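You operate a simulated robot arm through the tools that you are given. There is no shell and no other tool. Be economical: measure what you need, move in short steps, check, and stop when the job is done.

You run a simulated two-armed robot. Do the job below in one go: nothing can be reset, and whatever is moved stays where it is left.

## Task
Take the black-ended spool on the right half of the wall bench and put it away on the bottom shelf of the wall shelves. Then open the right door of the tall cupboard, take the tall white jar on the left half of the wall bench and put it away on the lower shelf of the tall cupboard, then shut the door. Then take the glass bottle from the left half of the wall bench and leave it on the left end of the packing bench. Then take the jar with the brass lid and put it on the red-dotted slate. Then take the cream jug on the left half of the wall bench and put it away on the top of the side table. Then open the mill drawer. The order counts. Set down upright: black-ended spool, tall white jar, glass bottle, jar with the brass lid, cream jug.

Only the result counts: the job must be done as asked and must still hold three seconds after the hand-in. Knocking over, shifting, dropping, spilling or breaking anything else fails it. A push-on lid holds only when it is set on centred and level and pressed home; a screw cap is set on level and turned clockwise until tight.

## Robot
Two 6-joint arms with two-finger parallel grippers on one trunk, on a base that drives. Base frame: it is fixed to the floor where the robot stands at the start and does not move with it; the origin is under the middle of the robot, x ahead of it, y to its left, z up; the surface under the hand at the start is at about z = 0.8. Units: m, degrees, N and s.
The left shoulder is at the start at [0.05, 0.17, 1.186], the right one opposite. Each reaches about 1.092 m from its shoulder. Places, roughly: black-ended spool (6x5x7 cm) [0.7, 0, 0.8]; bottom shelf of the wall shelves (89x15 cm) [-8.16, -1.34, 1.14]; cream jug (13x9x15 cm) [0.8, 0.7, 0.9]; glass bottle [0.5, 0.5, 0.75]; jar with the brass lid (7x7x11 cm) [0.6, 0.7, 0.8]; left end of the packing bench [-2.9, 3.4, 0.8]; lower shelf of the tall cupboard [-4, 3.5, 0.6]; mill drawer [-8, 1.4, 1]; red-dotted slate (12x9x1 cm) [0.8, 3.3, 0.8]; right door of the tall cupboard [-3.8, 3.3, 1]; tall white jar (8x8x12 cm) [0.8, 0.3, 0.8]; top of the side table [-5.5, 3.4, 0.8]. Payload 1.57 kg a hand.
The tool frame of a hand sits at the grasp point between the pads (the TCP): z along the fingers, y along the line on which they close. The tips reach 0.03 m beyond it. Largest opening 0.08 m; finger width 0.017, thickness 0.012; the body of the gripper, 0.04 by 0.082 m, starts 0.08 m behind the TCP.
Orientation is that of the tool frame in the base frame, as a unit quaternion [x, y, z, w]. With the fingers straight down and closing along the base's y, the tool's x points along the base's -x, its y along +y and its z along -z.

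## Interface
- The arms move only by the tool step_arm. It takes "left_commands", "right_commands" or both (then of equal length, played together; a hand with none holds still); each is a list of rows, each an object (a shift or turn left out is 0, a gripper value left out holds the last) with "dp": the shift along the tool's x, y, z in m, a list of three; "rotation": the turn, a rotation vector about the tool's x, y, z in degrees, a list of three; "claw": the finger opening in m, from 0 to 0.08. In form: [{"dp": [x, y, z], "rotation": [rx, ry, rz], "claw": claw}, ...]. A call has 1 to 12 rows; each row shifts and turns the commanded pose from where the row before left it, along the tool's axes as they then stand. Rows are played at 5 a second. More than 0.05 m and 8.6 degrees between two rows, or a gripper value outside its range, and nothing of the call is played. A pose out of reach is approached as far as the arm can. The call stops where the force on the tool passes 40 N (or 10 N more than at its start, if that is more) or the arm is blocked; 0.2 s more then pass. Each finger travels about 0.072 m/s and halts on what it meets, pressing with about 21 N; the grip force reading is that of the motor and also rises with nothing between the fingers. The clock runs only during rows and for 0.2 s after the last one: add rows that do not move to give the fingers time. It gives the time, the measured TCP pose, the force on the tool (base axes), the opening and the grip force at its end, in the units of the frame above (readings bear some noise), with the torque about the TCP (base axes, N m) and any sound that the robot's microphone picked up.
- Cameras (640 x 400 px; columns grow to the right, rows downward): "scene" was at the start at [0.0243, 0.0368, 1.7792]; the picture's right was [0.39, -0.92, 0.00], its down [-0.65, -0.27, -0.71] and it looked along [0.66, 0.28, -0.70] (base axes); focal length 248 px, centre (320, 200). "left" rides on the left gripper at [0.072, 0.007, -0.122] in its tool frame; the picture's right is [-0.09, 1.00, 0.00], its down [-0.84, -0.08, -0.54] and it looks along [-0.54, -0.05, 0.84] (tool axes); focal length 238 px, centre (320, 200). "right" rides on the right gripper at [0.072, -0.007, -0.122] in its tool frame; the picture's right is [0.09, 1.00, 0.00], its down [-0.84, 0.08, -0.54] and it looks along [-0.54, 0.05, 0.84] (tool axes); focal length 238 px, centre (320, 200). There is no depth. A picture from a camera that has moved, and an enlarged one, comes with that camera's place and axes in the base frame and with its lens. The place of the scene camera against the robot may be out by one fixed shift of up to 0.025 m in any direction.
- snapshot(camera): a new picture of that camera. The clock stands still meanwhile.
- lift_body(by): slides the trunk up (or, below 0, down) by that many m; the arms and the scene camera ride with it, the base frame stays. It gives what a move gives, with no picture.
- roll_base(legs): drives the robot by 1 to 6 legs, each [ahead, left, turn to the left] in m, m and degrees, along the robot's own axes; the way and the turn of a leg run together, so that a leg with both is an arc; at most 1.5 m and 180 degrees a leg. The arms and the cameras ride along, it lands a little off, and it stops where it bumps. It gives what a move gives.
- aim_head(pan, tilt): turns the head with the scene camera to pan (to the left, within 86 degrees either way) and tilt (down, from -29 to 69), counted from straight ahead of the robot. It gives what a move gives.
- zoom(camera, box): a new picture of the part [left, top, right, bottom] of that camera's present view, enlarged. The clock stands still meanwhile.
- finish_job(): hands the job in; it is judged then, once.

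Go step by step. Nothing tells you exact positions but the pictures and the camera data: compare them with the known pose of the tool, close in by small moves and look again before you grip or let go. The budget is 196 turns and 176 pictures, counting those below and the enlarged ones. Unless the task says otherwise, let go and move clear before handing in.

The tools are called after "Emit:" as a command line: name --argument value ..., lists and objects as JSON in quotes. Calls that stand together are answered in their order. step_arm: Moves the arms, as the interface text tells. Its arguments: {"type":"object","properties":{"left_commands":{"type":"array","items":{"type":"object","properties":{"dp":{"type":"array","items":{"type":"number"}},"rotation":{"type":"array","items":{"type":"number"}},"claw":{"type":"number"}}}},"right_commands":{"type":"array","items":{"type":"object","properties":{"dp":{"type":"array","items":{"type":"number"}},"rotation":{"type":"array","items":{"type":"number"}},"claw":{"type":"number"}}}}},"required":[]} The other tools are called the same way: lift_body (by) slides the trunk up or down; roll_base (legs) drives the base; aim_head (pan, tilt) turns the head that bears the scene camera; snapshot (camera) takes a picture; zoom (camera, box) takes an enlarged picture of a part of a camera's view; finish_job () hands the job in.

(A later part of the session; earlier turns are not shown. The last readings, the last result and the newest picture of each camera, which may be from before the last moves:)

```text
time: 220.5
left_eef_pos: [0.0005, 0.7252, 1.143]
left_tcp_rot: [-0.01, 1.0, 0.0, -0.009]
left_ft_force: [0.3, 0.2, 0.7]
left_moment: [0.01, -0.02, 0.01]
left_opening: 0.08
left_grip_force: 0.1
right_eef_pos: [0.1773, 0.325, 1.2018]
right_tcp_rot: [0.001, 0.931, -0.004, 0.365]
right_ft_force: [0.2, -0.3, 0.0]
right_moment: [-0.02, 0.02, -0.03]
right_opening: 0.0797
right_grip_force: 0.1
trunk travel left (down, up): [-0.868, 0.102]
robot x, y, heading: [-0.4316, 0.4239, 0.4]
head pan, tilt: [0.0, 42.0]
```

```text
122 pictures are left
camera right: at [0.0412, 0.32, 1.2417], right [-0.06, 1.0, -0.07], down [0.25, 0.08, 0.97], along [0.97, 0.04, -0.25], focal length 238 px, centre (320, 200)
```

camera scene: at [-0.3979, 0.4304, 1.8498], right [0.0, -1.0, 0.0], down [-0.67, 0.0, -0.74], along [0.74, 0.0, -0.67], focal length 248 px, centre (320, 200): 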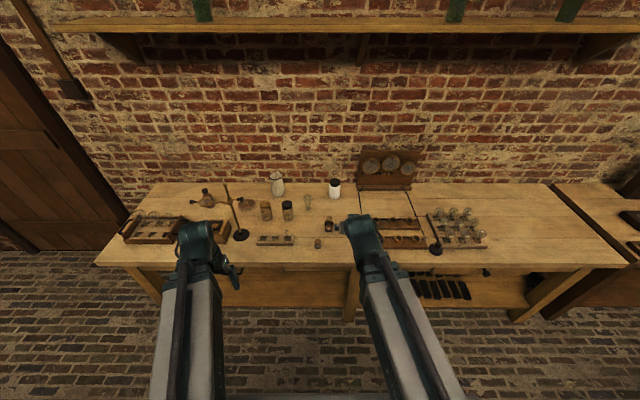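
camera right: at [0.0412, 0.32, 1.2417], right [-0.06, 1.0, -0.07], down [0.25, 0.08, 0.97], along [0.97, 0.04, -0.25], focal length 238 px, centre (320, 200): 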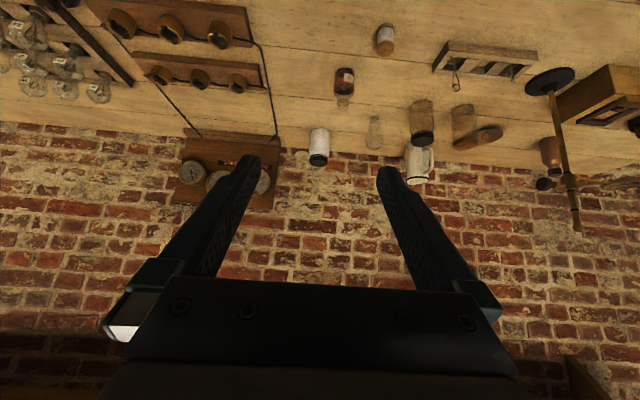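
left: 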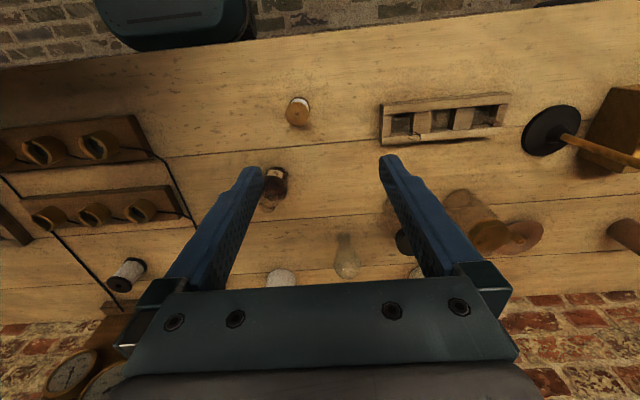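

I'll zoom in to tell the two jars and the bottles apart.

Emit:
zoom --camera "scene" --box '[180, 160, 360, 265]'

Emit:
zoom --camera "right" --box '[280, 20, 520, 195]'

```text
3.56 times, centred on (270, 212) of scene
camera zoom: at [-0.3979, 0.4304, 1.8498], right [0.0, -1.0, 0.0], down [-0.67, 0.0, -0.74], along [0.74, 0.0, -0.67], focal length 883 px, centre (498, 156)
```

zoom: 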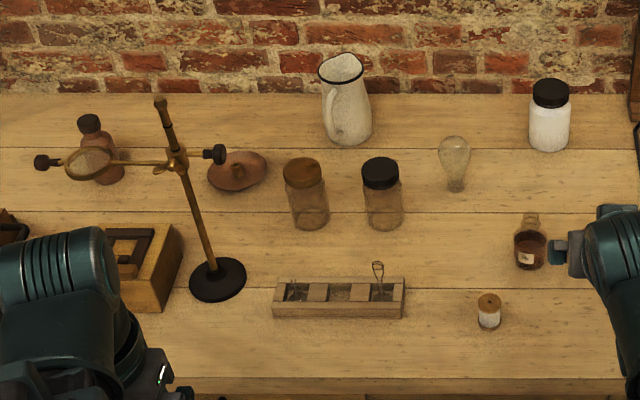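

```text
2.29 times, centred on (400, 108) of right
camera zoom: at [0.0412, 0.32, 1.2417], right [-0.06, 1.0, -0.07], down [0.25, 0.08, 0.97], along [0.97, 0.04, -0.25], focal length 545 px, centre (137, 411)
```

zoom: 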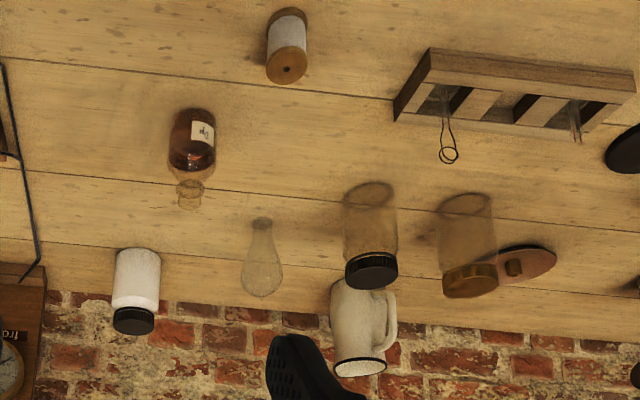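

Identified from left to right: brass-lid jar, black-lid glass jar (not ours), light bulb, and brown glass bottle at about (0.53, 0.38). The white jar is at about (0.81, 0.336). I'll come in high and then descend over it.

Emit:
roll_base --legs '[[0.27, 0, 0]]'

Emit:
step_arm --right_commands '[{"dp": [-0.033, 0.0015, 0.0305]}, {"dp": [-0.033, 0.0015, 0.0305]}, {"dp": [-0.033, 0.0015, 0.0305]}, {"dp": [-0.033, 0.0015, 0.0305]}, {"dp": [-0.033, 0.0015, 0.0305]}, {"dp": [-0.033, 0.0015, 0.0305]}, {"dp": [-0.033, 0.0015, 0.0305]}, {}]'

Emit:
lift_body --by -0.15

Emit:
snapshot --camera "right"

```text
time: 222.4
left_eef_pos: [0.2707, 0.729, 1.1427]
left_tcp_rot: [-0.012, 1.0, 0.0, -0.009]
left_ft_force: [-0.3, -0.3, -0.5]
left_moment: [-0.02, 0.02, 0.0]
left_opening: 0.08
left_grip_force: 0.2
right_eef_pos: [0.4464, 0.3278, 1.2006]
right_tcp_rot: [0.0, 0.932, -0.004, 0.363]
right_ft_force: [0.2, 0.0, 0.2]
right_moment: [0.01, 0.01, -0.01]
right_opening: 0.08
right_grip_force: 0.1
trunk travel left (down, up): [-0.868, 0.102]
robot x, y, heading: [-0.1574, 0.4241, 0.4]
head pan, tilt: [0.0, 42.0]
```

```text
time: 224.2
left_eef_pos: [0.2688, 0.7291, 1.1433]
left_tcp_rot: [-0.012, 1.0, 0.0, -0.01]
left_ft_force: [-0.3, -0.4, -0.1]
left_moment: [0.03, -0.01, -0.02]
left_opening: 0.08
left_grip_force: 0.0
right_eef_pos: [0.7594, 0.338, 1.2017]
right_tcp_rot: [0.0, 0.931, -0.003, 0.365]
right_ft_force: [-0.9, 0.9, -0.8]
right_moment: [0.0, 0.03, -0.01]
right_opening: 0.0802
right_grip_force: 0.1
trunk travel left (down, up): [-0.868, 0.102]
robot x, y, heading: [-0.1602, 0.426, 0.4]
head pan, tilt: [0.0, 42.0]
```

```text
time: 226.0
left_eef_pos: [0.2701, 0.7288, 0.9935]
left_tcp_rot: [-0.011, 1.0, 0.0, -0.009]
left_ft_force: [-0.5, 0.7, 0.1]
left_moment: [-0.03, -0.03, 0.03]
left_opening: 0.0799
left_grip_force: 0.1
right_eef_pos: [0.7612, 0.3386, 1.0518]
right_tcp_rot: [0.0, 0.931, -0.003, 0.364]
right_ft_force: [-0.7, -0.6, -1.0]
right_moment: [-0.02, -0.01, 0.02]
right_opening: 0.0801
right_grip_force: 0.1
trunk travel left (down, up): [-0.718, 0.252]
robot x, y, heading: [-0.1619, 0.4261, 0.8]
head pan, tilt: [0.0, 42.0]
```

```text
119 pictures are left
camera right: at [0.6251, 0.3325, 1.0918], right [-0.07, 1.0, -0.07], down [0.25, 0.08, 0.97], along [0.97, 0.05, -0.25], focal length 238 px, centre (320, 200)
```

right: 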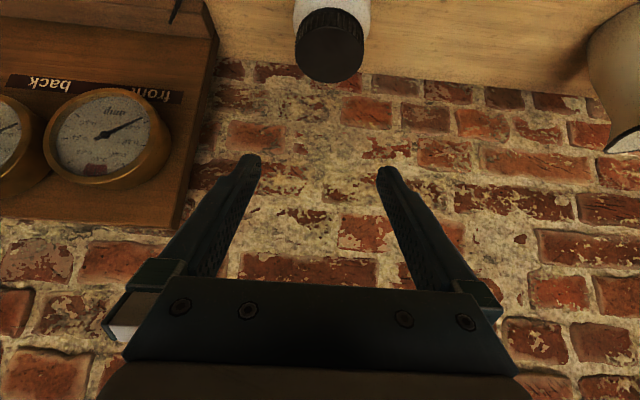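

The jar's lid centre is at about (0.79, 0.341), so I need 3 cm more forward. First I'll raise the left hand so it stays clear of the bench when the trunk lowers.

Emit:
step_arm --left_commands '[{"dp": [0, 0, -0.048]}, {"dp": [0, 0, -0.048]}, {"dp": [0, 0, -0.048]}, {"dp": [0, 0, -0.048]}, {"dp": [0, 0, -0.048]}, {}]' --right_commands '[{"dp": [-0.011, 0.001, 0.0102]}, {"dp": [-0.011, 0.001, 0.0102]}, {}, {}, {}, {}]'

Emit:
lift_body --by -0.09

Emit:
snapshot --camera "right"

```text
time: 227.4
left_eef_pos: [0.2687, 0.7295, 0.9945]
left_tcp_rot: [-0.012, 1.0, -0.001, -0.01]
left_ft_force: [0.6, -0.3, 1.4]
left_moment: [0.0, -0.02, -0.03]
left_opening: 0.0803
left_grip_force: 0.1
left hand out of reach, approached as far as the arm can: row 1, 2, 3, 4, 5
right_eef_pos: [0.7909, 0.3405, 1.0525]
right_tcp_rot: [0.0, 0.931, -0.003, 0.365]
right_ft_force: [-0.1, 0.2, -0.8]
right_moment: [-0.01, -0.02, -0.01]
right_opening: 0.08
right_grip_force: 0.0
trunk travel left (down, up): [-0.718, 0.252]
robot x, y, heading: [-0.1591, 0.4314, 0.3]
head pan, tilt: [0.0, 42.0]
```

```text
time: 228.6
left_eef_pos: [0.2702, 0.7291, 0.9031]
left_tcp_rot: [-0.011, 1.0, 0.0, -0.01]
left_ft_force: [0.3, 0.0, 0.7]
left_moment: [0.0, -0.01, -0.01]
left_opening: 0.0801
left_grip_force: 0.0
right_eef_pos: [0.7912, 0.3401, 0.9614]
right_tcp_rot: [0.001, 0.931, -0.004, 0.365]
right_ft_force: [-0.6, -0.1, 0.1]
right_moment: [0.03, 0.01, 0.02]
right_opening: 0.0802
right_grip_force: 0.1
trunk travel left (down, up): [-0.628, 0.342]
robot x, y, heading: [-0.1617, 0.4269, 0.5]
head pan, tilt: [0.0, 42.0]
```

```text
118 pictures are left
camera right: at [0.6555, 0.3345, 1.0018], right [-0.07, 1.0, -0.07], down [0.25, 0.08, 0.97], along [0.97, 0.05, -0.25], focal length 238 px, centre (320, 200)
```

right: 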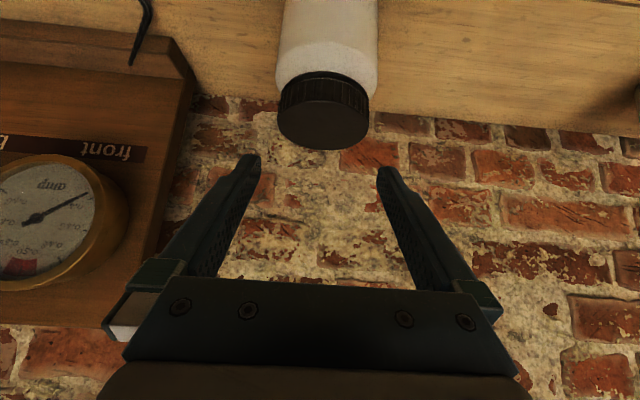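

The left hand can't rise where it is. I'll back the base up 12 cm and extend the right arm by the same amount, which keeps the left hand clear of the bench edge.

Emit:
roll_base --legs '[[-0.12, 0, 0]]'

Emit:
step_arm --right_commands '[{"dp": [-0.029, 0, 0.027]}, {"dp": [-0.029, 0, 0.027]}, {"dp": [-0.029, 0, 0.027]}, {}]'

Emit:
snapshot --camera "right"

```text
time: 229.8
left_eef_pos: [0.1489, 0.7285, 0.9032]
left_tcp_rot: [-0.012, 1.0, 0.0, -0.009]
left_ft_force: [-0.2, -0.1, -0.2]
left_moment: [-0.02, -0.01, 0.0]
left_opening: 0.0799
left_grip_force: 0.0
right_eef_pos: [0.6719, 0.3408, 0.9614]
right_tcp_rot: [0.0, 0.931, -0.003, 0.365]
right_ft_force: [-0.2, 0.2, -0.1]
right_moment: [-0.01, 0.02, -0.03]
right_opening: 0.0803
right_grip_force: 0.0
trunk travel left (down, up): [-0.628, 0.342]
robot x, y, heading: [-0.2807, 0.4272, 0.3]
head pan, tilt: [0.0, 42.0]
```

```text
time: 230.8
left_eef_pos: [0.1498, 0.7291, 0.9029]
left_tcp_rot: [-0.012, 1.0, 0.0, -0.01]
left_ft_force: [0.1, -0.5, 0.5]
left_moment: [-0.01, -0.02, 0.01]
left_opening: 0.0799
left_grip_force: 0.0
right_eef_pos: [0.7888, 0.3406, 0.9617]
right_tcp_rot: [-0.001, 0.931, -0.004, 0.365]
right_ft_force: [-0.7, -0.2, 0.3]
right_moment: [-0.01, -0.05, 0.01]
right_opening: 0.0799
right_grip_force: 0.0
trunk travel left (down, up): [-0.628, 0.342]
robot x, y, heading: [-0.2789, 0.4225, 0.3]
head pan, tilt: [0.0, 42.0]
```

```text
117 pictures are left
camera right: at [0.6532, 0.3343, 1.0016], right [-0.07, 1.0, -0.07], down [0.24, 0.08, 0.97], along [0.97, 0.05, -0.25], focal length 238 px, centre (320, 200)
```

right: 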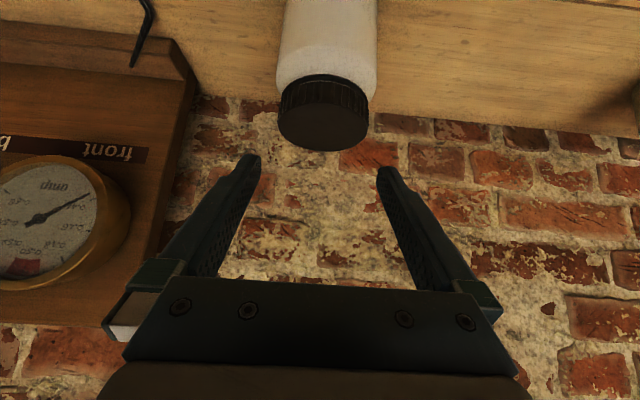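

The jar is centred under the fingers. I'll lower by 6 cm, look, then continue.

Emit:
lift_body --by -0.06

Emit:
snapshot --camera "right"

```text
time: 231.8
left_eef_pos: [0.1501, 0.7302, 0.844]
left_tcp_rot: [-0.012, 1.0, -0.001, -0.009]
left_ft_force: [-0.4, 0.4, -0.1]
left_moment: [-0.04, 0.01, 0.01]
left_opening: 0.0801
left_grip_force: 0.1
right_eef_pos: [0.7887, 0.3405, 0.9013]
right_tcp_rot: [-0.001, 0.931, -0.003, 0.365]
right_ft_force: [-0.5, -0.1, 0.0]
right_moment: [-0.02, -0.01, -0.02]
right_opening: 0.0799
right_grip_force: 0.1
trunk travel left (down, up): [-0.568, 0.402]
robot x, y, heading: [-0.2791, 0.4218, 0.6]
head pan, tilt: [0.0, 42.0]
```

```text
116 pictures are left
camera right: at [0.6529, 0.3345, 0.9418], right [-0.07, 1.0, -0.07], down [0.24, 0.08, 0.97], along [0.97, 0.05, -0.25], focal length 238 px, centre (320, 200)
```

right: 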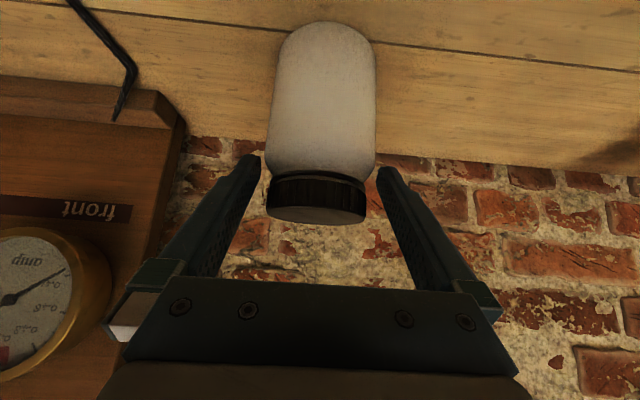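

The jar sits about 2 mm off centre to the right. I'll nudge the hand, lower the rest of the way, then check.

Emit:
step_arm --right_commands '[{"dp": [0, -0.002, 0]}, {}]'

Emit:
lift_body --by -0.045

Emit:
snapshot --camera "right"

```text
time: 232.4
left_eef_pos: [0.151, 0.7288, 0.8418]
left_tcp_rot: [-0.012, 1.0, 0.0, -0.009]
left_ft_force: [0.5, 0.3, -0.1]
left_moment: [-0.01, -0.03, 0.03]
left_opening: 0.0798
left_grip_force: 0.0
right_eef_pos: [0.7888, 0.3376, 0.9026]
right_tcp_rot: [-0.001, 0.93, -0.003, 0.367]
right_ft_force: [-0.1, -1.2, -0.2]
right_moment: [-0.01, -0.02, -0.02]
right_opening: 0.0801
right_grip_force: 0.0
trunk travel left (down, up): [-0.568, 0.402]
robot x, y, heading: [-0.2814, 0.4296, 0.6]
head pan, tilt: [0.0, 42.0]
```

```text
time: 233.3
left_eef_pos: [0.1501, 0.7279, 0.798]
left_tcp_rot: [-0.012, 1.0, 0.001, -0.01]
left_ft_force: [-0.8, 0.1, 0.1]
left_moment: [-0.01, 0.03, -0.02]
left_opening: 0.0801
left_grip_force: 0.1
right_eef_pos: [0.7881, 0.3399, 0.8569]
right_tcp_rot: [0.0, 0.931, -0.004, 0.366]
right_ft_force: [-0.4, -0.1, -0.4]
right_moment: [-0.03, 0.02, -0.02]
right_opening: 0.0798
right_grip_force: 0.1
trunk travel left (down, up): [-0.523, 0.447]
robot x, y, heading: [-0.2789, 0.424, 0.4]
head pan, tilt: [0.0, 42.0]
```

```text
115 pictures are left
camera right: at [0.6527, 0.3325, 0.8968], right [-0.07, 1.0, -0.07], down [0.24, 0.08, 0.97], along [0.97, 0.05, -0.25], focal length 238 px, centre (320, 200)
```

right: 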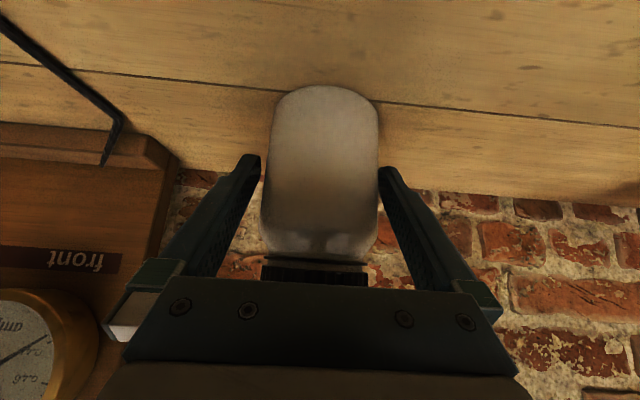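

The fingers straddle the jar body, so I'll close and lift.

Emit:
step_arm --right_commands '[{"claw": 0.05}, {}, {}, {}]'

Emit:
lift_body --by 0.05

Emit:
snapshot --camera "right"

```text
time: 234.3
left_eef_pos: [0.15, 0.7283, 0.798]
left_tcp_rot: [-0.011, 1.0, 0.0, -0.01]
left_ft_force: [-0.5, 0.0, -0.2]
left_moment: [0.01, -0.02, 0.05]
left_opening: 0.0799
left_grip_force: 0.1
right_eef_pos: [0.7872, 0.3389, 0.8576]
right_tcp_rot: [-0.001, 0.931, -0.003, 0.365]
right_ft_force: [-0.2, 1.6, 0.5]
right_moment: [0.19, -0.01, 0.05]
right_opening: 0.0712
right_grip_force: 20.7
trunk travel left (down, up): [-0.523, 0.447]
robot x, y, heading: [-0.2802, 0.4249, 0.6]
head pan, tilt: [0.0, 42.0]
```

```text
time: 235.2
left_eef_pos: [0.1511, 0.7284, 0.8475]
left_tcp_rot: [-0.011, 1.0, 0.001, -0.009]
left_ft_force: [0.0, -0.4, -0.4]
left_moment: [-0.02, 0.01, 0.01]
left_opening: 0.08
left_grip_force: 0.0
right_eef_pos: [0.7884, 0.3395, 0.9063]
right_tcp_rot: [-0.001, 0.931, -0.002, 0.365]
right_ft_force: [0.0, 0.6, -3.8]
right_moment: [0.03, 0.05, -0.02]
right_opening: 0.0708
right_grip_force: 21.5
trunk travel left (down, up): [-0.573, 0.397]
robot x, y, heading: [-0.2826, 0.427, 0.4]
head pan, tilt: [0.0, 42.0]
```

```text
114 pictures are left
camera right: at [0.6532, 0.3325, 0.9462], right [-0.07, 1.0, -0.07], down [0.25, 0.08, 0.97], along [0.97, 0.05, -0.25], focal length 238 px, centre (320, 200)
```

right: 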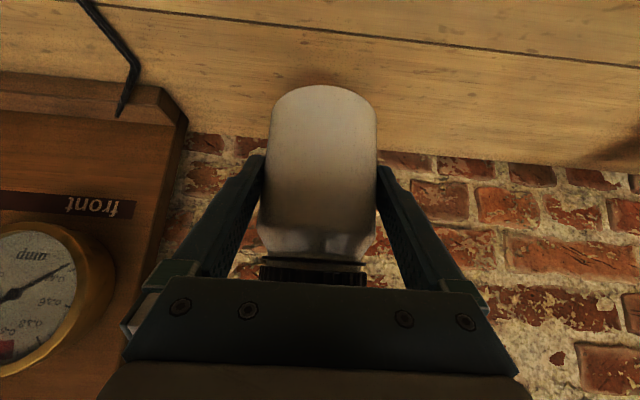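

The jar is lifted, about 0.35 kg. I'll raise it, retract and drive back to the cupboard.

Emit:
lift_body --by 0.25

Emit:
step_arm --right_commands '[{"dp": [0.0316, 0, -0.0292]}, {"dp": [0.0316, 0, -0.0292]}, {"dp": [0.0316, 0, -0.0292]}, {"dp": [0.0316, 0, -0.0292]}, {"dp": [0.0316, 0, -0.0292]}, {"dp": [0.0316, 0, -0.0292]}, {"dp": [0.0316, 0, -0.0292]}, {"dp": [0.0316, 0, -0.0292]}, {"dp": [0.0316, 0, -0.0292]}, {}]'

Emit:
roll_base --legs '[[-0.57, 0.85, 0], [-0.57, 0.85, 0], [-1.4, 0, 0], [-1.2, 0, 0], [0, 0, 90]]'

Emit:
snapshot --camera "scene"

```text
time: 237.8
left_eef_pos: [0.1507, 0.7289, 1.0981]
left_tcp_rot: [-0.011, 1.0, 0.0, -0.009]
left_ft_force: [-0.5, 0.1, 0.4]
left_moment: [-0.02, 0.0, -0.01]
left_opening: 0.0799
left_grip_force: 0.1
right_eef_pos: [0.7878, 0.3392, 1.1558]
right_tcp_rot: [0.0, 0.931, -0.003, 0.365]
right_ft_force: [-0.6, -0.8, -2.6]
right_moment: [-0.01, 0.04, -0.01]
right_opening: 0.0711
right_grip_force: 20.9
trunk travel left (down, up): [-0.823, 0.147]
robot x, y, heading: [-0.2807, 0.4232, 0.8]
head pan, tilt: [0.0, 42.0]
```

```text
time: 240.0
left_eef_pos: [0.1507, 0.7286, 1.0977]
left_tcp_rot: [-0.011, 1.0, 0.0, -0.01]
left_ft_force: [0.9, 0.3, -0.4]
left_moment: [-0.02, -0.04, -0.03]
left_opening: 0.08
left_grip_force: 0.1
right_eef_pos: [0.4004, 0.3396, 1.1566]
right_tcp_rot: [-0.001, 0.931, -0.003, 0.365]
right_ft_force: [-0.5, 0.3, -3.1]
right_moment: [0.02, 0.04, -0.01]
right_opening: 0.0713
right_grip_force: 21.2
trunk travel left (down, up): [-0.823, 0.147]
robot x, y, heading: [-0.28, 0.4261, 0.3]
head pan, tilt: [0.0, 42.0]
```

```text
time: 266.4
left_eef_pos: [-4.3631, 2.4324, 1.098]
left_tcp_rot: [0.732, -0.682, 0.008, 0.006]
left_ft_force: [-1.0, -0.3, 0.0]
left_moment: [0.01, 0.01, 0.02]
left_opening: 0.08
left_grip_force: 0.0
right_eef_pos: [-3.9876, 2.703, 1.1569]
right_tcp_rot: [0.675, -0.641, -0.262, -0.254]
right_ft_force: [0.9, 0.2, -2.9]
right_moment: [-0.05, 0.01, -0.02]
right_opening: 0.0712
right_grip_force: 20.9
trunk travel left (down, up): [-0.823, 0.147]
robot x, y, heading: [-4.0425, 2.0193, 93.3]
head pan, tilt: [0.0, 42.0]
```

```text
113 pictures are left
camera scene: at [-4.0545, 2.0666, 1.8048], right [1.0, 0.06, 0.0], down [0.04, -0.67, -0.74], along [-0.04, 0.74, -0.67], focal length 248 px, centre (320, 200)
```

scene: 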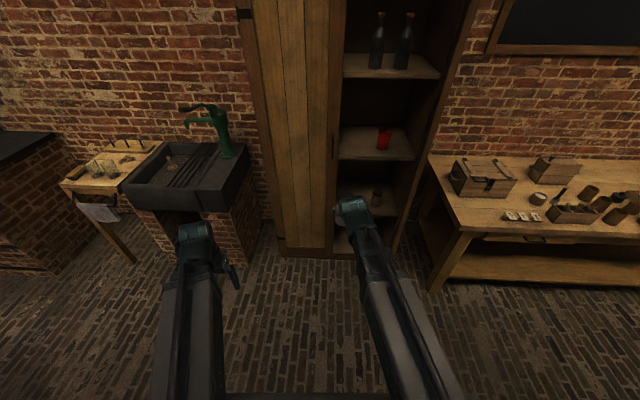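

I'll zoom in to check the door and the lower shelf.

Emit:
zoom --camera "scene" --box '[310, 100, 490, 260]'

Emit:
snapshot --camera "right"

```text
2.50 times, centred on (400, 180) of scene
camera zoom: at [-4.0545, 2.0666, 1.8048], right [1.0, 0.06, 0.0], down [0.04, -0.67, -0.74], along [-0.04, 0.74, -0.67], focal length 621 px, centre (120, 250)
```

zoom: 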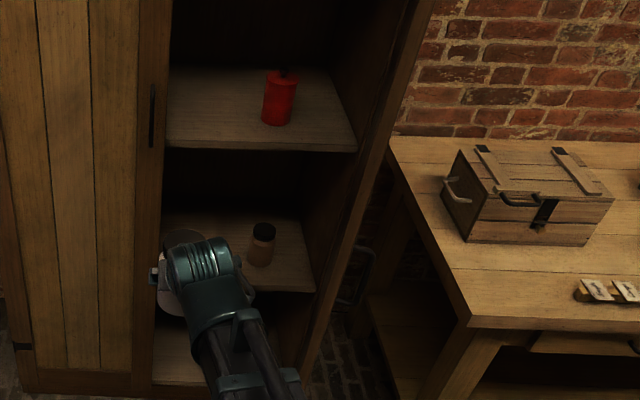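

```text
111 pictures are left
camera right: at [-3.9751, 2.5665, 1.1966], right [-0.99, -0.11, -0.07], down [-0.1, 0.24, 0.97], along [-0.09, 0.96, -0.25], focal length 238 px, centre (320, 200)
```

right: 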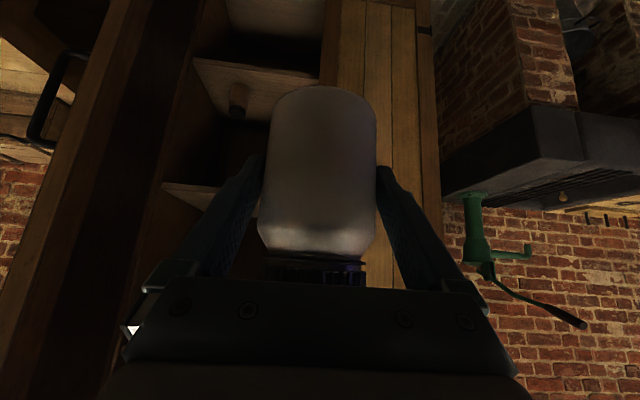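

The door is still open, and the cup is at about (-3.74, 3.37) on the lower shelf. I'm aiming for the jar at (-3.885, 3.41). First I'll square up, lower the trunk and approach.

Emit:
roll_base --legs '[[0, -0.06, -3.2]]'

Emit:
lift_body --by -0.44

Emit:
roll_base --legs '[[0.35, 0, 0]]'

Emit:
snapshot --camera "right"

Emit:
snapshot --camera "scene"

```text
time: 267.3
left_eef_pos: [-4.2773, 2.4515, 1.0975]
left_tcp_rot: [0.713, -0.701, 0.006, 0.008]
left_ft_force: [0.5, 0.0, 0.6]
left_moment: [0.01, 0.02, 0.0]
left_opening: 0.08
left_grip_force: 0.1
right_eef_pos: [-3.8877, 2.6995, 1.1564]
right_tcp_rot: [-0.656, 0.66, 0.255, 0.261]
right_ft_force: [0.8, 0.3, -2.5]
right_moment: [-0.03, 0.06, 0.03]
right_opening: 0.0713
right_grip_force: 21.3
trunk travel left (down, up): [-0.823, 0.147]
robot x, y, heading: [-3.9794, 2.0195, 90.1]
head pan, tilt: [0.0, 42.0]
```

```text
refused: -0.44 is not a number from -0.4 to 0.4
```

```text
time: 269.6
left_eef_pos: [-4.2797, 2.7971, 1.0972]
left_tcp_rot: [0.714, -0.7, 0.006, 0.007]
left_ft_force: [0.1, 0.1, 0.3]
left_moment: [-0.01, 0.02, 0.01]
left_opening: 0.0798
left_grip_force: 0.1
right_eef_pos: [-3.8888, 3.0451, 1.1559]
right_tcp_rot: [-0.656, 0.661, 0.255, 0.261]
right_ft_force: [-0.1, -0.5, -3.8]
right_moment: [-0.04, -0.01, 0.03]
right_opening: 0.0713
right_grip_force: 21.0
trunk travel left (down, up): [-0.823, 0.147]
robot x, y, heading: [-3.977, 2.3614, 89.9]
head pan, tilt: [0.0, 42.0]
```

```text
110 pictures are left
camera right: at [-3.8842, 2.9093, 1.1961], right [-1.0, -0.06, -0.07], down [-0.08, 0.25, 0.97], along [-0.04, 0.97, -0.25], focal length 238 px, centre (320, 200)
```

right: 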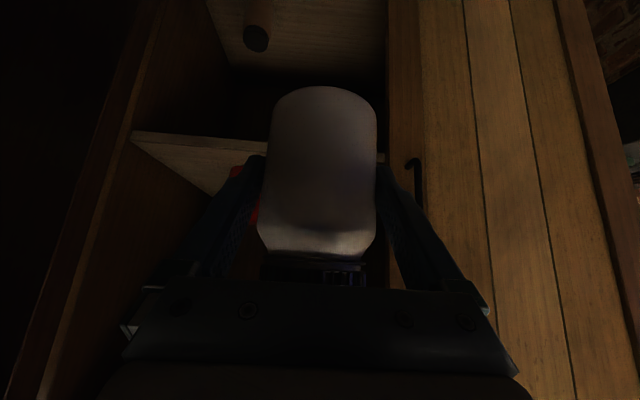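

```text
109 pictures are left
camera scene: at [-3.9912, 2.4143, 1.8047], right [1.0, 0.0, 0.0], down [0.0, -0.67, -0.74], along [0.0, 0.74, -0.67], focal length 248 px, centre (320, 200)
```

scene: 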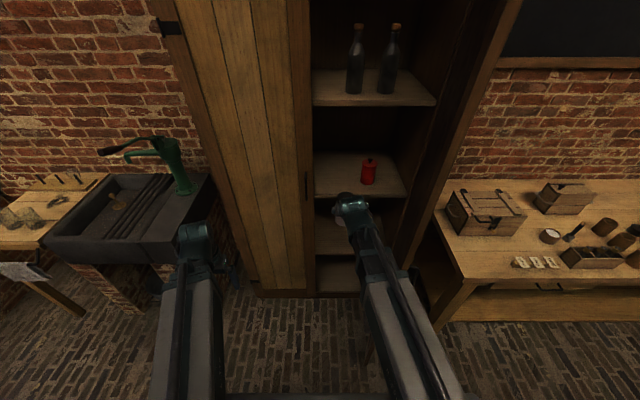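

x is aligned at -3.889. Now I'll lower, staying in front of the shelves.

Emit:
lift_body --by -0.4

Emit:
lift_body --by -0.055

Emit:
snapshot --camera "right"

Emit:
snapshot --camera "scene"

```text
time: 273.4
left_eef_pos: [-4.2799, 2.7963, 0.6986]
left_tcp_rot: [0.713, -0.701, 0.007, 0.007]
left_ft_force: [0.0, -0.7, 0.2]
left_moment: [0.0, 0.0, -0.01]
left_opening: 0.0802
left_grip_force: 0.0
right_eef_pos: [-3.8889, 3.0437, 0.756]
right_tcp_rot: [-0.656, 0.66, 0.254, 0.262]
right_ft_force: [-0.2, 0.3, -3.3]
right_moment: [-0.05, -0.02, 0.0]
right_opening: 0.0711
right_grip_force: 21.0
trunk travel left (down, up): [-0.423, 0.547]
robot x, y, heading: [-3.9788, 2.368, 90.1]
head pan, tilt: [0.0, 42.0]
```

```text
time: 274.4
left_eef_pos: [-4.2795, 2.7963, 0.6438]
left_tcp_rot: [0.713, -0.701, 0.007, 0.006]
left_ft_force: [-0.3, -0.4, 0.1]
left_moment: [-0.01, 0.0, 0.02]
left_opening: 0.0801
left_grip_force: 0.0
right_eef_pos: [-3.8897, 3.0432, 0.7018]
right_tcp_rot: [-0.657, 0.66, 0.255, 0.261]
right_ft_force: [-0.4, 0.6, -4.2]
right_moment: [-0.02, -0.02, 0.04]
right_opening: 0.0712
right_grip_force: 21.1
trunk travel left (down, up): [-0.368, 0.602]
robot x, y, heading: [-3.9767, 2.3655, 90.3]
head pan, tilt: [0.0, 42.0]
```

```text
108 pictures are left
camera right: at [-3.8842, 2.9083, 0.7416], right [-1.0, -0.06, -0.07], down [-0.08, 0.25, 0.97], along [-0.04, 0.97, -0.25], focal length 238 px, centre (320, 200)
```

right: 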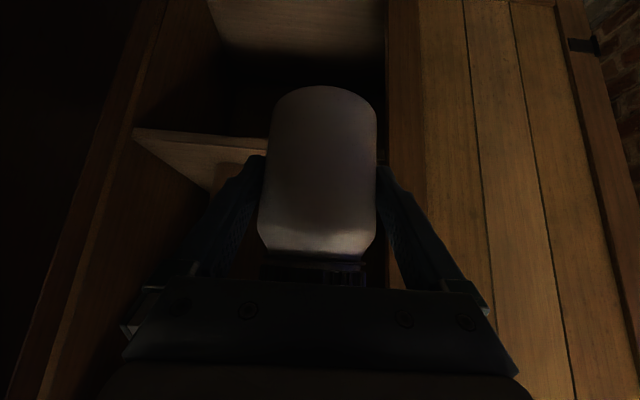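

```text
107 pictures are left
camera scene: at [-3.9912, 2.4128, 1.3498], right [1.0, 0.0, 0.0], down [0.0, -0.67, -0.74], along [0.0, 0.74, -0.67], focal length 248 px, centre (320, 200)
```

scene: 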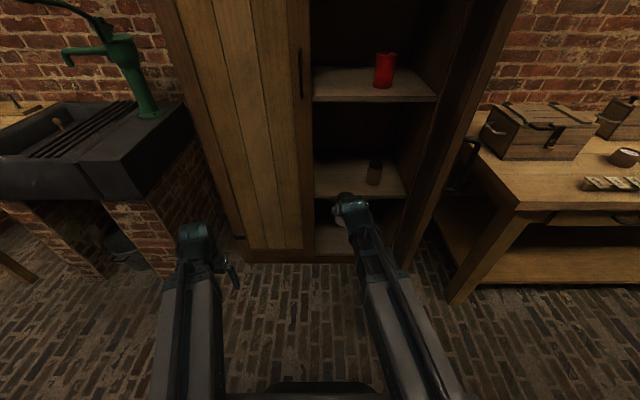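

The two views disagree a bit about the shelf height. I'll zoom in to measure it better.

Emit:
zoom --camera "right" --box '[100, 0, 420, 220]'

Emit:
zoom --camera "scene" --box '[280, 130, 460, 265]'

```text
1.82 times, centred on (260, 110) of right
camera zoom: at [-3.8842, 2.9083, 0.7416], right [-1.0, -0.06, -0.07], down [-0.08, 0.25, 0.97], along [-0.04, 0.97, -0.25], focal length 433 px, centre (429, 364)
```

zoom: 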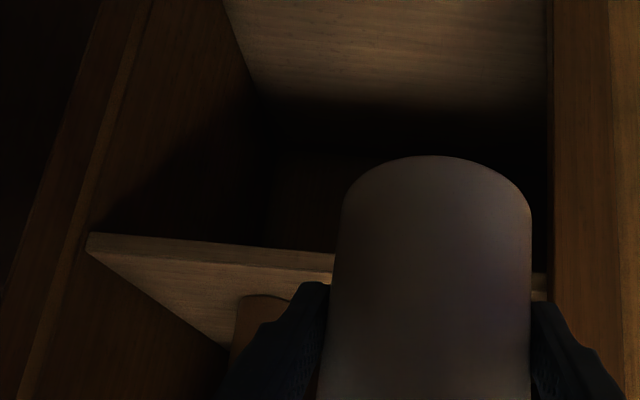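

```text
2.96 times, centred on (370, 198) of scene
camera zoom: at [-3.9912, 2.4128, 1.3498], right [1.0, 0.0, 0.0], down [0.0, -0.67, -0.74], along [0.0, 0.74, -0.67], focal length 736 px, centre (172, 207)
```

zoom: 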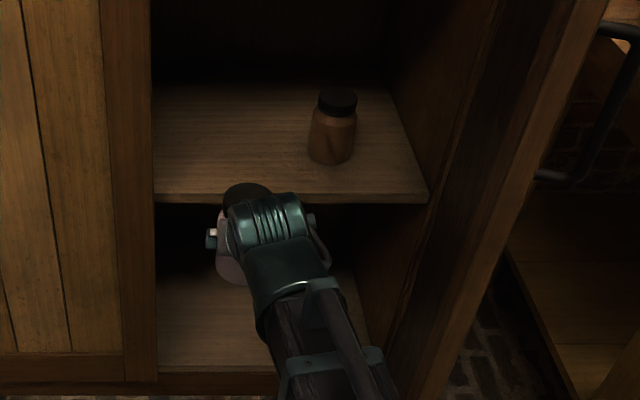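

The shelf top is nearer z 0.55 with its front at y of about 3.31. I'll go in at the present height and lower until contact.

Emit:
step_arm --right_commands '[{"dp": [-0.0326, 0, 0.0302]}, {"dp": [-0.0326, 0, 0.0302]}, {"dp": [-0.0326, 0, 0.0302]}, {"dp": [-0.0326, 0, 0.0302]}, {"dp": [-0.0326, 0, 0.0302]}, {"dp": [-0.0326, 0, 0.0302]}, {"dp": [-0.0326, 0, 0.0302]}, {"dp": [-0.0326, 0, 0.0302]}, {}]'

Emit:
snapshot --camera "right"

Emit:
zoom --camera "scene" --box '[280, 110, 460, 245]'

```text
time: 276.4
left_eef_pos: [-4.28, 2.797, 0.6432]
left_tcp_rot: [0.714, -0.7, 0.006, 0.006]
left_ft_force: [0.3, 0.6, 0.4]
left_moment: [0.0, -0.02, 0.0]
left_opening: 0.0799
left_grip_force: 0.1
right_eef_pos: [-3.8853, 3.399, 0.7009]
right_tcp_rot: [-0.657, 0.66, 0.254, 0.261]
right_ft_force: [-0.4, -0.1, -3.5]
right_moment: [-0.07, 0.01, 0.01]
right_opening: 0.0709
right_grip_force: 21.0
trunk travel left (down, up): [-0.368, 0.602]
robot x, y, heading: [-3.9801, 2.3638, 89.9]
head pan, tilt: [0.0, 42.0]
```

```text
104 pictures are left
camera right: at [-3.8804, 3.2627, 0.7412], right [-1.0, -0.06, -0.07], down [-0.08, 0.25, 0.97], along [-0.04, 0.97, -0.25], focal length 238 px, centre (320, 200)
```

right: 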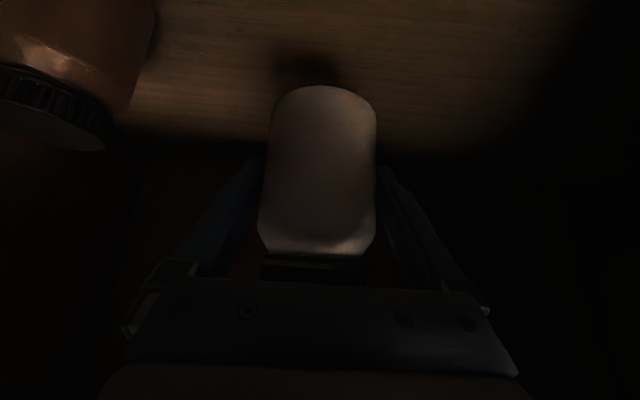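

```text
2.96 times, centred on (370, 178) of scene
camera zoom: at [-3.9912, 2.4132, 1.3498], right [1.0, 0.0, 0.0], down [0.0, -0.67, -0.74], along [0.0, 0.74, -0.67], focal length 736 px, centre (172, 267)
```

zoom: 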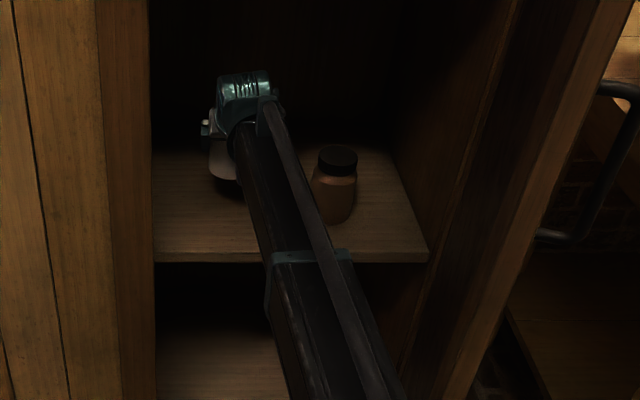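

The brown jar on the shelf is well clear to the right. I'll lower carefully until contact.

Emit:
lift_body --by -0.06

Emit:
snapshot --camera "right"

```text
time: 277.4
left_eef_pos: [-4.2806, 2.7956, 0.5824]
left_tcp_rot: [0.713, -0.701, 0.007, 0.007]
left_ft_force: [0.1, 0.1, 0.0]
left_moment: [-0.03, -0.01, -0.05]
left_opening: 0.08
left_grip_force: 0.1
right_eef_pos: [-3.8857, 3.3978, 0.6399]
right_tcp_rot: [-0.657, 0.66, 0.255, 0.26]
right_ft_force: [0.1, -0.2, -2.7]
right_moment: [-0.03, 0.01, 0.0]
right_opening: 0.0714
right_grip_force: 20.9
trunk travel left (down, up): [-0.308, 0.662]
robot x, y, heading: [-3.9799, 2.3625, 90.0]
head pan, tilt: [0.0, 42.0]
```

```text
102 pictures are left
camera right: at [-3.8807, 3.2624, 0.6814], right [-1.0, -0.06, -0.07], down [-0.08, 0.25, 0.97], along [-0.04, 0.97, -0.25], focal length 238 px, centre (320, 200)
```

right: 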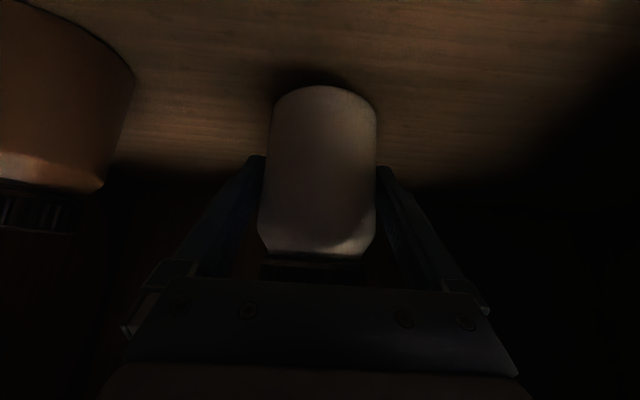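

Emit:
lift_body --by -0.018

Emit:
lift_body --by -0.006

Emit:
lift_body --by -0.005

```text
time: 278.0
left_eef_pos: [-4.2806, 2.796, 0.5647]
left_tcp_rot: [0.713, -0.701, 0.007, 0.007]
left_ft_force: [-0.1, -0.1, -0.6]
left_moment: [0.0, 0.01, -0.01]
left_opening: 0.0798
left_grip_force: 0.0
right_eef_pos: [-3.8858, 3.399, 0.6228]
right_tcp_rot: [-0.657, 0.66, 0.255, 0.261]
right_ft_force: [0.2, -0.3, -2.4]
right_moment: [0.01, -0.01, 0.01]
right_opening: 0.0712
right_grip_force: 21.0
trunk travel left (down, up): [-0.29, 0.68]
robot x, y, heading: [-3.977, 2.3607, 90.0]
head pan, tilt: [0.0, 42.0]
```

```text
time: 278.6
left_eef_pos: [-4.2798, 2.7962, 0.5587]
left_tcp_rot: [0.713, -0.701, 0.007, 0.006]
left_ft_force: [-0.1, 0.2, -0.7]
left_moment: [-0.02, -0.02, 0.01]
left_opening: 0.0798
left_grip_force: 0.0
right_eef_pos: [-3.8856, 3.398, 0.6175]
right_tcp_rot: [-0.656, 0.66, 0.255, 0.261]
right_ft_force: [-0.3, 0.9, -0.9]
right_moment: [0.07, 0.07, -0.02]
right_opening: 0.0713
right_grip_force: 21.2
trunk travel left (down, up): [-0.284, 0.686]
robot x, y, heading: [-3.9793, 2.3676, 89.9]
head pan, tilt: [0.0, 42.0]
```

```text
time: 279.1
left_eef_pos: [-4.2815, 2.7962, 0.5546]
left_tcp_rot: [0.714, -0.701, 0.007, 0.007]
left_ft_force: [0.7, -0.8, 0.7]
left_moment: [0.02, 0.04, -0.02]
left_opening: 0.0798
left_grip_force: 0.1
right_eef_pos: [-3.8849, 3.3972, 0.6132]
right_tcp_rot: [-0.657, 0.66, 0.255, 0.261]
right_ft_force: [1.0, 1.4, 9.8]
right_moment: [0.41, 0.16, -0.02]
right_opening: 0.0715
right_grip_force: 21.0
trunk travel left (down, up): [-0.279, 0.691]
robot x, y, heading: [-3.976, 2.363, 89.9]
head pan, tilt: [0.0, 42.0]
```

The jar has landed on the shelf, whose top is at z of about 0.56. I'll release it.

Emit:
step_arm --right_commands '[{"claw": 0.08}, {}, {}, {}]'

Emit:
snapshot --camera "right"

```text
time: 280.1
left_eef_pos: [-4.28, 2.7972, 0.5548]
left_tcp_rot: [0.713, -0.701, 0.008, 0.007]
left_ft_force: [-0.7, 0.6, -0.4]
left_moment: [0.01, -0.02, 0.0]
left_opening: 0.0799
left_grip_force: 0.2
right_eef_pos: [-3.8873, 3.3978, 0.612]
right_tcp_rot: [-0.656, 0.66, 0.255, 0.261]
right_ft_force: [-0.3, -0.3, -0.1]
right_moment: [-0.04, -0.01, -0.01]
right_opening: 0.0799
right_grip_force: 0.0
trunk travel left (down, up): [-0.279, 0.691]
robot x, y, heading: [-3.9808, 2.3671, 89.9]
head pan, tilt: [0.0, 42.0]
```

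```text
101 pictures are left
camera right: at [-3.8807, 3.2623, 0.6526], right [-1.0, -0.06, -0.07], down [-0.08, 0.25, 0.97], along [-0.04, 0.97, -0.25], focal length 238 px, centre (320, 200)
```

right: 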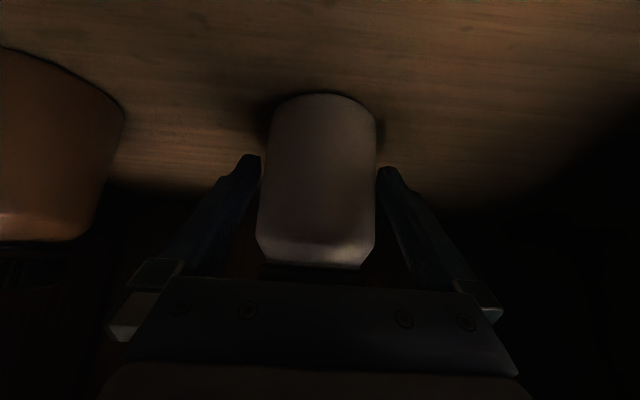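

The jar stands upright with clearance on both sides. I'll withdraw straight back.

Emit:
step_arm --right_commands '[{"dp": [0.0326, 0, -0.0302]}, {"dp": [0.0326, 0, -0.0302]}, {"dp": [0.0326, 0, -0.0302]}, {"dp": [0.0326, 0, -0.0302]}, {"dp": [0.0326, 0, -0.0302]}, {"dp": [0.0326, 0, -0.0302]}, {"dp": [0.0326, 0, -0.0302]}, {"dp": [0.0326, 0, -0.0302]}, {}]'

Emit:
lift_body --by 0.4

Emit:
snapshot --camera "scene"

```text
time: 282.1
left_eef_pos: [-4.2798, 2.7962, 0.5539]
left_tcp_rot: [0.713, -0.701, 0.008, 0.007]
left_ft_force: [0.1, 0.5, -0.5]
left_moment: [0.02, -0.04, -0.01]
left_opening: 0.0798
left_grip_force: 0.1
right_eef_pos: [-3.887, 3.0423, 0.6124]
right_tcp_rot: [-0.657, 0.66, 0.256, 0.261]
right_ft_force: [-0.3, -0.5, -0.3]
right_moment: [-0.01, 0.01, -0.02]
right_opening: 0.08
right_grip_force: 0.1
trunk travel left (down, up): [-0.279, 0.691]
robot x, y, heading: [-3.9812, 2.3669, 90.0]
head pan, tilt: [0.0, 42.0]
```

```text
time: 285.9
left_eef_pos: [-4.2797, 2.7961, 0.954]
left_tcp_rot: [0.713, -0.701, 0.007, 0.007]
left_ft_force: [0.2, -0.9, 0.1]
left_moment: [0.0, 0.0, -0.02]
left_opening: 0.0799
left_grip_force: 0.1
right_eef_pos: [-3.8874, 3.0419, 1.0128]
right_tcp_rot: [-0.656, 0.661, 0.255, 0.262]
right_ft_force: [0.7, 0.4, 0.2]
right_moment: [-0.01, 0.01, 0.01]
right_opening: 0.08
right_grip_force: 0.0
trunk travel left (down, up): [-0.679, 0.291]
robot x, y, heading: [-3.982, 2.3652, 90.1]
head pan, tilt: [0.0, 42.0]
```

```text
100 pictures are left
camera scene: at [-3.9913, 2.4127, 1.6608], right [1.0, 0.0, 0.0], down [0.0, -0.67, -0.74], along [0.0, 0.74, -0.67], focal length 248 px, centre (320, 200)
```

scene: 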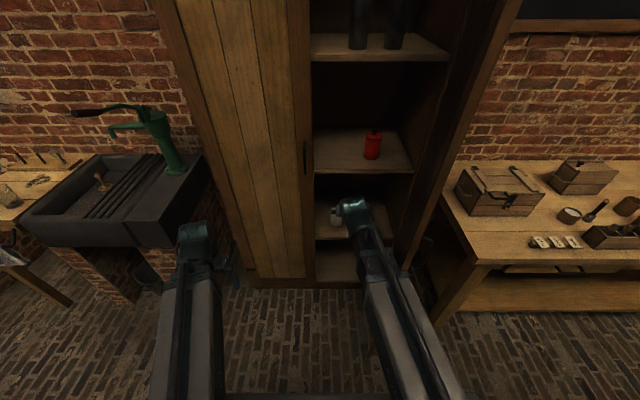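

The jar stands well on the lower shelf. To shut the door, I'll retract, shift the base right so the closed hand is outside the door, and then push it closed.

Emit:
step_arm --right_commands '[{"dp": [0.0326, 0, -0.0302], "claw": 0.0}, {"dp": [0.0326, 0, -0.0302]}, {"dp": [0.0326, 0, -0.0302]}, {}]'

Emit:
roll_base --legs '[[-0.2, 0, 0], [0, -0.38, 0]]'

Emit:
snapshot --camera "scene"

Emit:
snapshot --camera "right"

```text
time: 286.9
left_eef_pos: [-4.2801, 2.7951, 0.9546]
left_tcp_rot: [0.713, -0.701, 0.006, 0.006]
left_ft_force: [-0.6, 0.1, 0.8]
left_moment: [0.01, 0.02, 0.01]
left_opening: 0.0801
left_grip_force: 0.1
right_eef_pos: [-3.897, 2.9604, 1.013]
right_tcp_rot: [-0.657, 0.66, 0.253, 0.26]
right_ft_force: [-1.0, 0.7, 0.2]
right_moment: [0.02, 0.0, -0.03]
right_opening: 0.0001
right_grip_force: 20.7
right hand out of reach, approached as far as the arm can: row 2, 3
trunk travel left (down, up): [-0.679, 0.291]
robot x, y, heading: [-3.9791, 2.3633, 90.1]
head pan, tilt: [0.0, 42.0]
```

```text
time: 290.5
left_eef_pos: [-3.9016, 2.5977, 0.9543]
left_tcp_rot: [0.713, -0.701, 0.007, 0.007]
left_ft_force: [0.0, -0.1, 0.3]
left_moment: [-0.02, -0.01, -0.04]
left_opening: 0.0801
left_grip_force: 0.0
right_eef_pos: [-3.5177, 2.762, 1.0124]
right_tcp_rot: [-0.656, 0.661, 0.254, 0.261]
right_ft_force: [-0.1, 0.3, -0.4]
right_moment: [-0.02, 0.01, 0.03]
right_opening: 0.0003
right_grip_force: 21.1
trunk travel left (down, up): [-0.679, 0.291]
robot x, y, heading: [-3.6034, 2.1664, 90.2]
head pan, tilt: [0.0, 42.0]
```

```text
99 pictures are left
camera scene: at [-3.6133, 2.2133, 1.6608], right [1.0, 0.0, 0.0], down [0.0, -0.67, -0.74], along [0.0, 0.74, -0.67], focal length 248 px, centre (320, 200)
```

scene: 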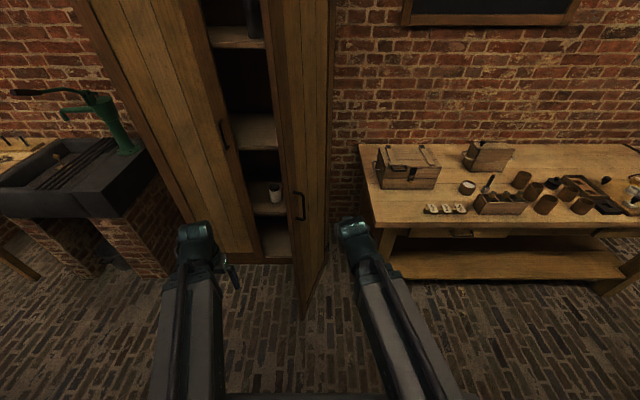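

```text
98 pictures are left
camera right: at [-3.5131, 2.626, 1.0526], right [-1.0, -0.06, -0.07], down [-0.08, 0.25, 0.97], along [-0.04, 0.97, -0.25], focal length 238 px, centre (320, 200)
```

right: 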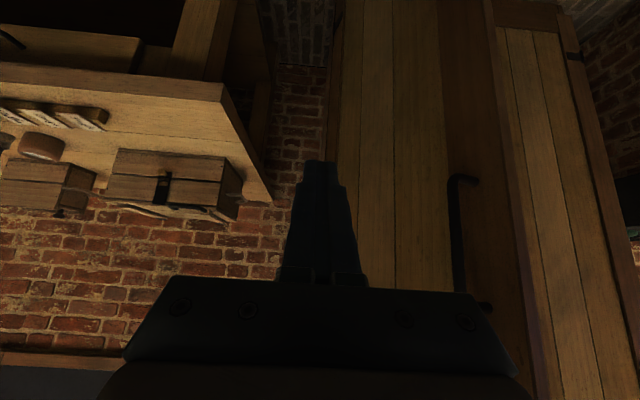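

The closed hand is outside the door. I'll raise it above the handle, advance beside the door, then sweep left to push it.

Emit:
lift_body --by 0.17

Emit:
step_arm --right_commands '[{"dp": [-0.0326, 0, 0.0302]}, {"dp": [-0.0326, 0, 0.0302]}, {"dp": [-0.0326, 0, 0.0302]}, {"dp": [-0.0326, 0, 0.0302]}, {"dp": [0, 0.04, 0]}, {"dp": [0, 0.04, 0]}, {"dp": [0, 0.04, 0]}, {"dp": [0, 0.04, 0]}, {"dp": [0, 0.04, 0]}, {"dp": [0, 0.04, 0]}, {}]'

Emit:
snapshot --camera "scene"

```text
time: 292.4
left_eef_pos: [-3.9036, 2.5976, 1.1239]
left_tcp_rot: [0.712, -0.702, 0.008, 0.006]
left_ft_force: [0.0, 0.9, 0.0]
left_moment: [-0.02, 0.05, -0.01]
left_opening: 0.0801
left_grip_force: 0.1
right_eef_pos: [-3.519, 2.7624, 1.182]
right_tcp_rot: [-0.656, 0.661, 0.255, 0.261]
right_ft_force: [0.2, -0.3, -0.3]
right_moment: [-0.03, 0.02, -0.03]
right_opening: 0.0002
right_grip_force: 20.8
trunk travel left (down, up): [-0.849, 0.121]
robot x, y, heading: [-3.6042, 2.1668, 89.9]
head pan, tilt: [0.0, 42.0]
```

```text
time: 294.8
left_eef_pos: [-3.9017, 2.5968, 1.1238]
left_tcp_rot: [0.713, -0.702, 0.007, 0.007]
left_ft_force: [-0.4, 0.0, 0.4]
left_moment: [-0.01, 0.01, 0.03]
left_opening: 0.08
left_grip_force: 0.0
right_eef_pos: [-3.7593, 2.9397, 1.1824]
right_tcp_rot: [-0.656, 0.661, 0.254, 0.261]
right_ft_force: [0.6, 0.1, -0.1]
right_moment: [-0.04, 0.01, 0.03]
right_opening: 0.0004
right_grip_force: 20.9
trunk travel left (down, up): [-0.849, 0.121]
robot x, y, heading: [-3.6031, 2.1624, 89.9]
head pan, tilt: [0.0, 42.0]
```

```text
97 pictures are left
camera scene: at [-3.6132, 2.2134, 1.8308], right [1.0, 0.0, 0.0], down [0.0, -0.67, -0.74], along [0.0, 0.74, -0.67], focal length 248 px, centre (320, 200)
```

scene: 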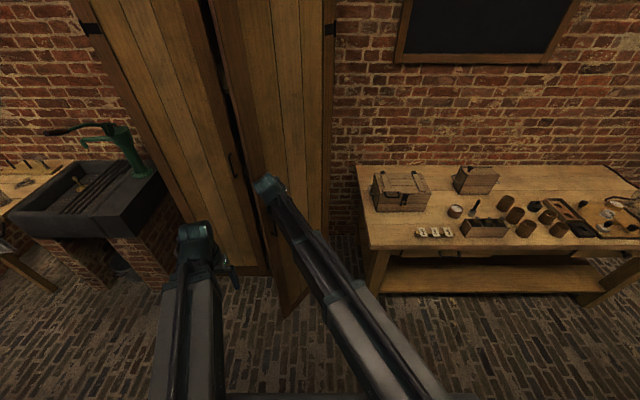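

The door is closing. Now I'll push forward and left until it's shut.

Emit:
step_arm --right_commands '[{"dp": [-0.03, 0.018, 0.0278]}, {"dp": [-0.03, 0.018, 0.0278]}, {"dp": [-0.03, 0.018, 0.0278]}, {"dp": [-0.03, 0.018, 0.0278]}, {"dp": [-0.03, 0.018, 0.0278]}, {"dp": [-0.03, 0.01, 0.0278]}, {"dp": [-0.03, 0.01, 0.0278]}, {"dp": [-0.02, 0, 0.0185]}, {}]'

Emit:
snapshot --camera "scene"

```text
time: 296.8
left_eef_pos: [-3.9036, 2.5974, 1.1247]
left_tcp_rot: [0.713, -0.701, 0.006, 0.007]
left_ft_force: [-0.3, -0.3, -0.5]
left_moment: [0.01, 0.01, 0.03]
left_opening: 0.0799
left_grip_force: 0.0
right_eef_pos: [-3.8162, 3.1453, 1.1825]
right_tcp_rot: [-0.656, 0.661, 0.255, 0.26]
right_ft_force: [0.1, -0.2, 0.4]
right_moment: [0.0, 0.01, -0.02]
right_opening: 0.0
right_grip_force: 21.0
right hand out of reach, approached as far as the arm can: row 3, 5, 6, 7, 8
trunk travel left (down, up): [-0.849, 0.121]
robot x, y, heading: [-3.6052, 2.1652, 90.1]
head pan, tilt: [0.0, 42.0]
```

```text
96 pictures are left
camera scene: at [-3.6143, 2.2133, 1.8308], right [1.0, 0.0, 0.0], down [0.0, -0.67, -0.74], along [0.0, 0.74, -0.67], focal length 248 px, centre (320, 200)
```

scene: 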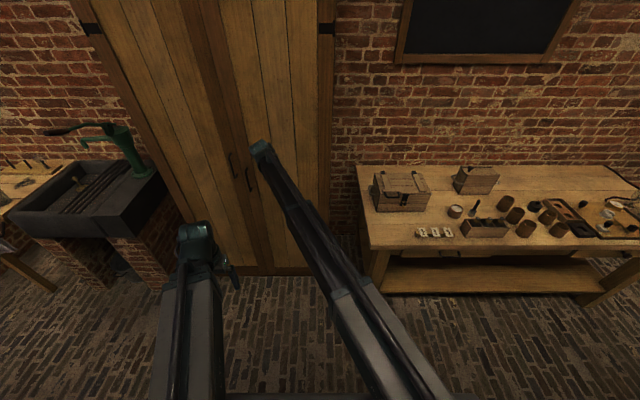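

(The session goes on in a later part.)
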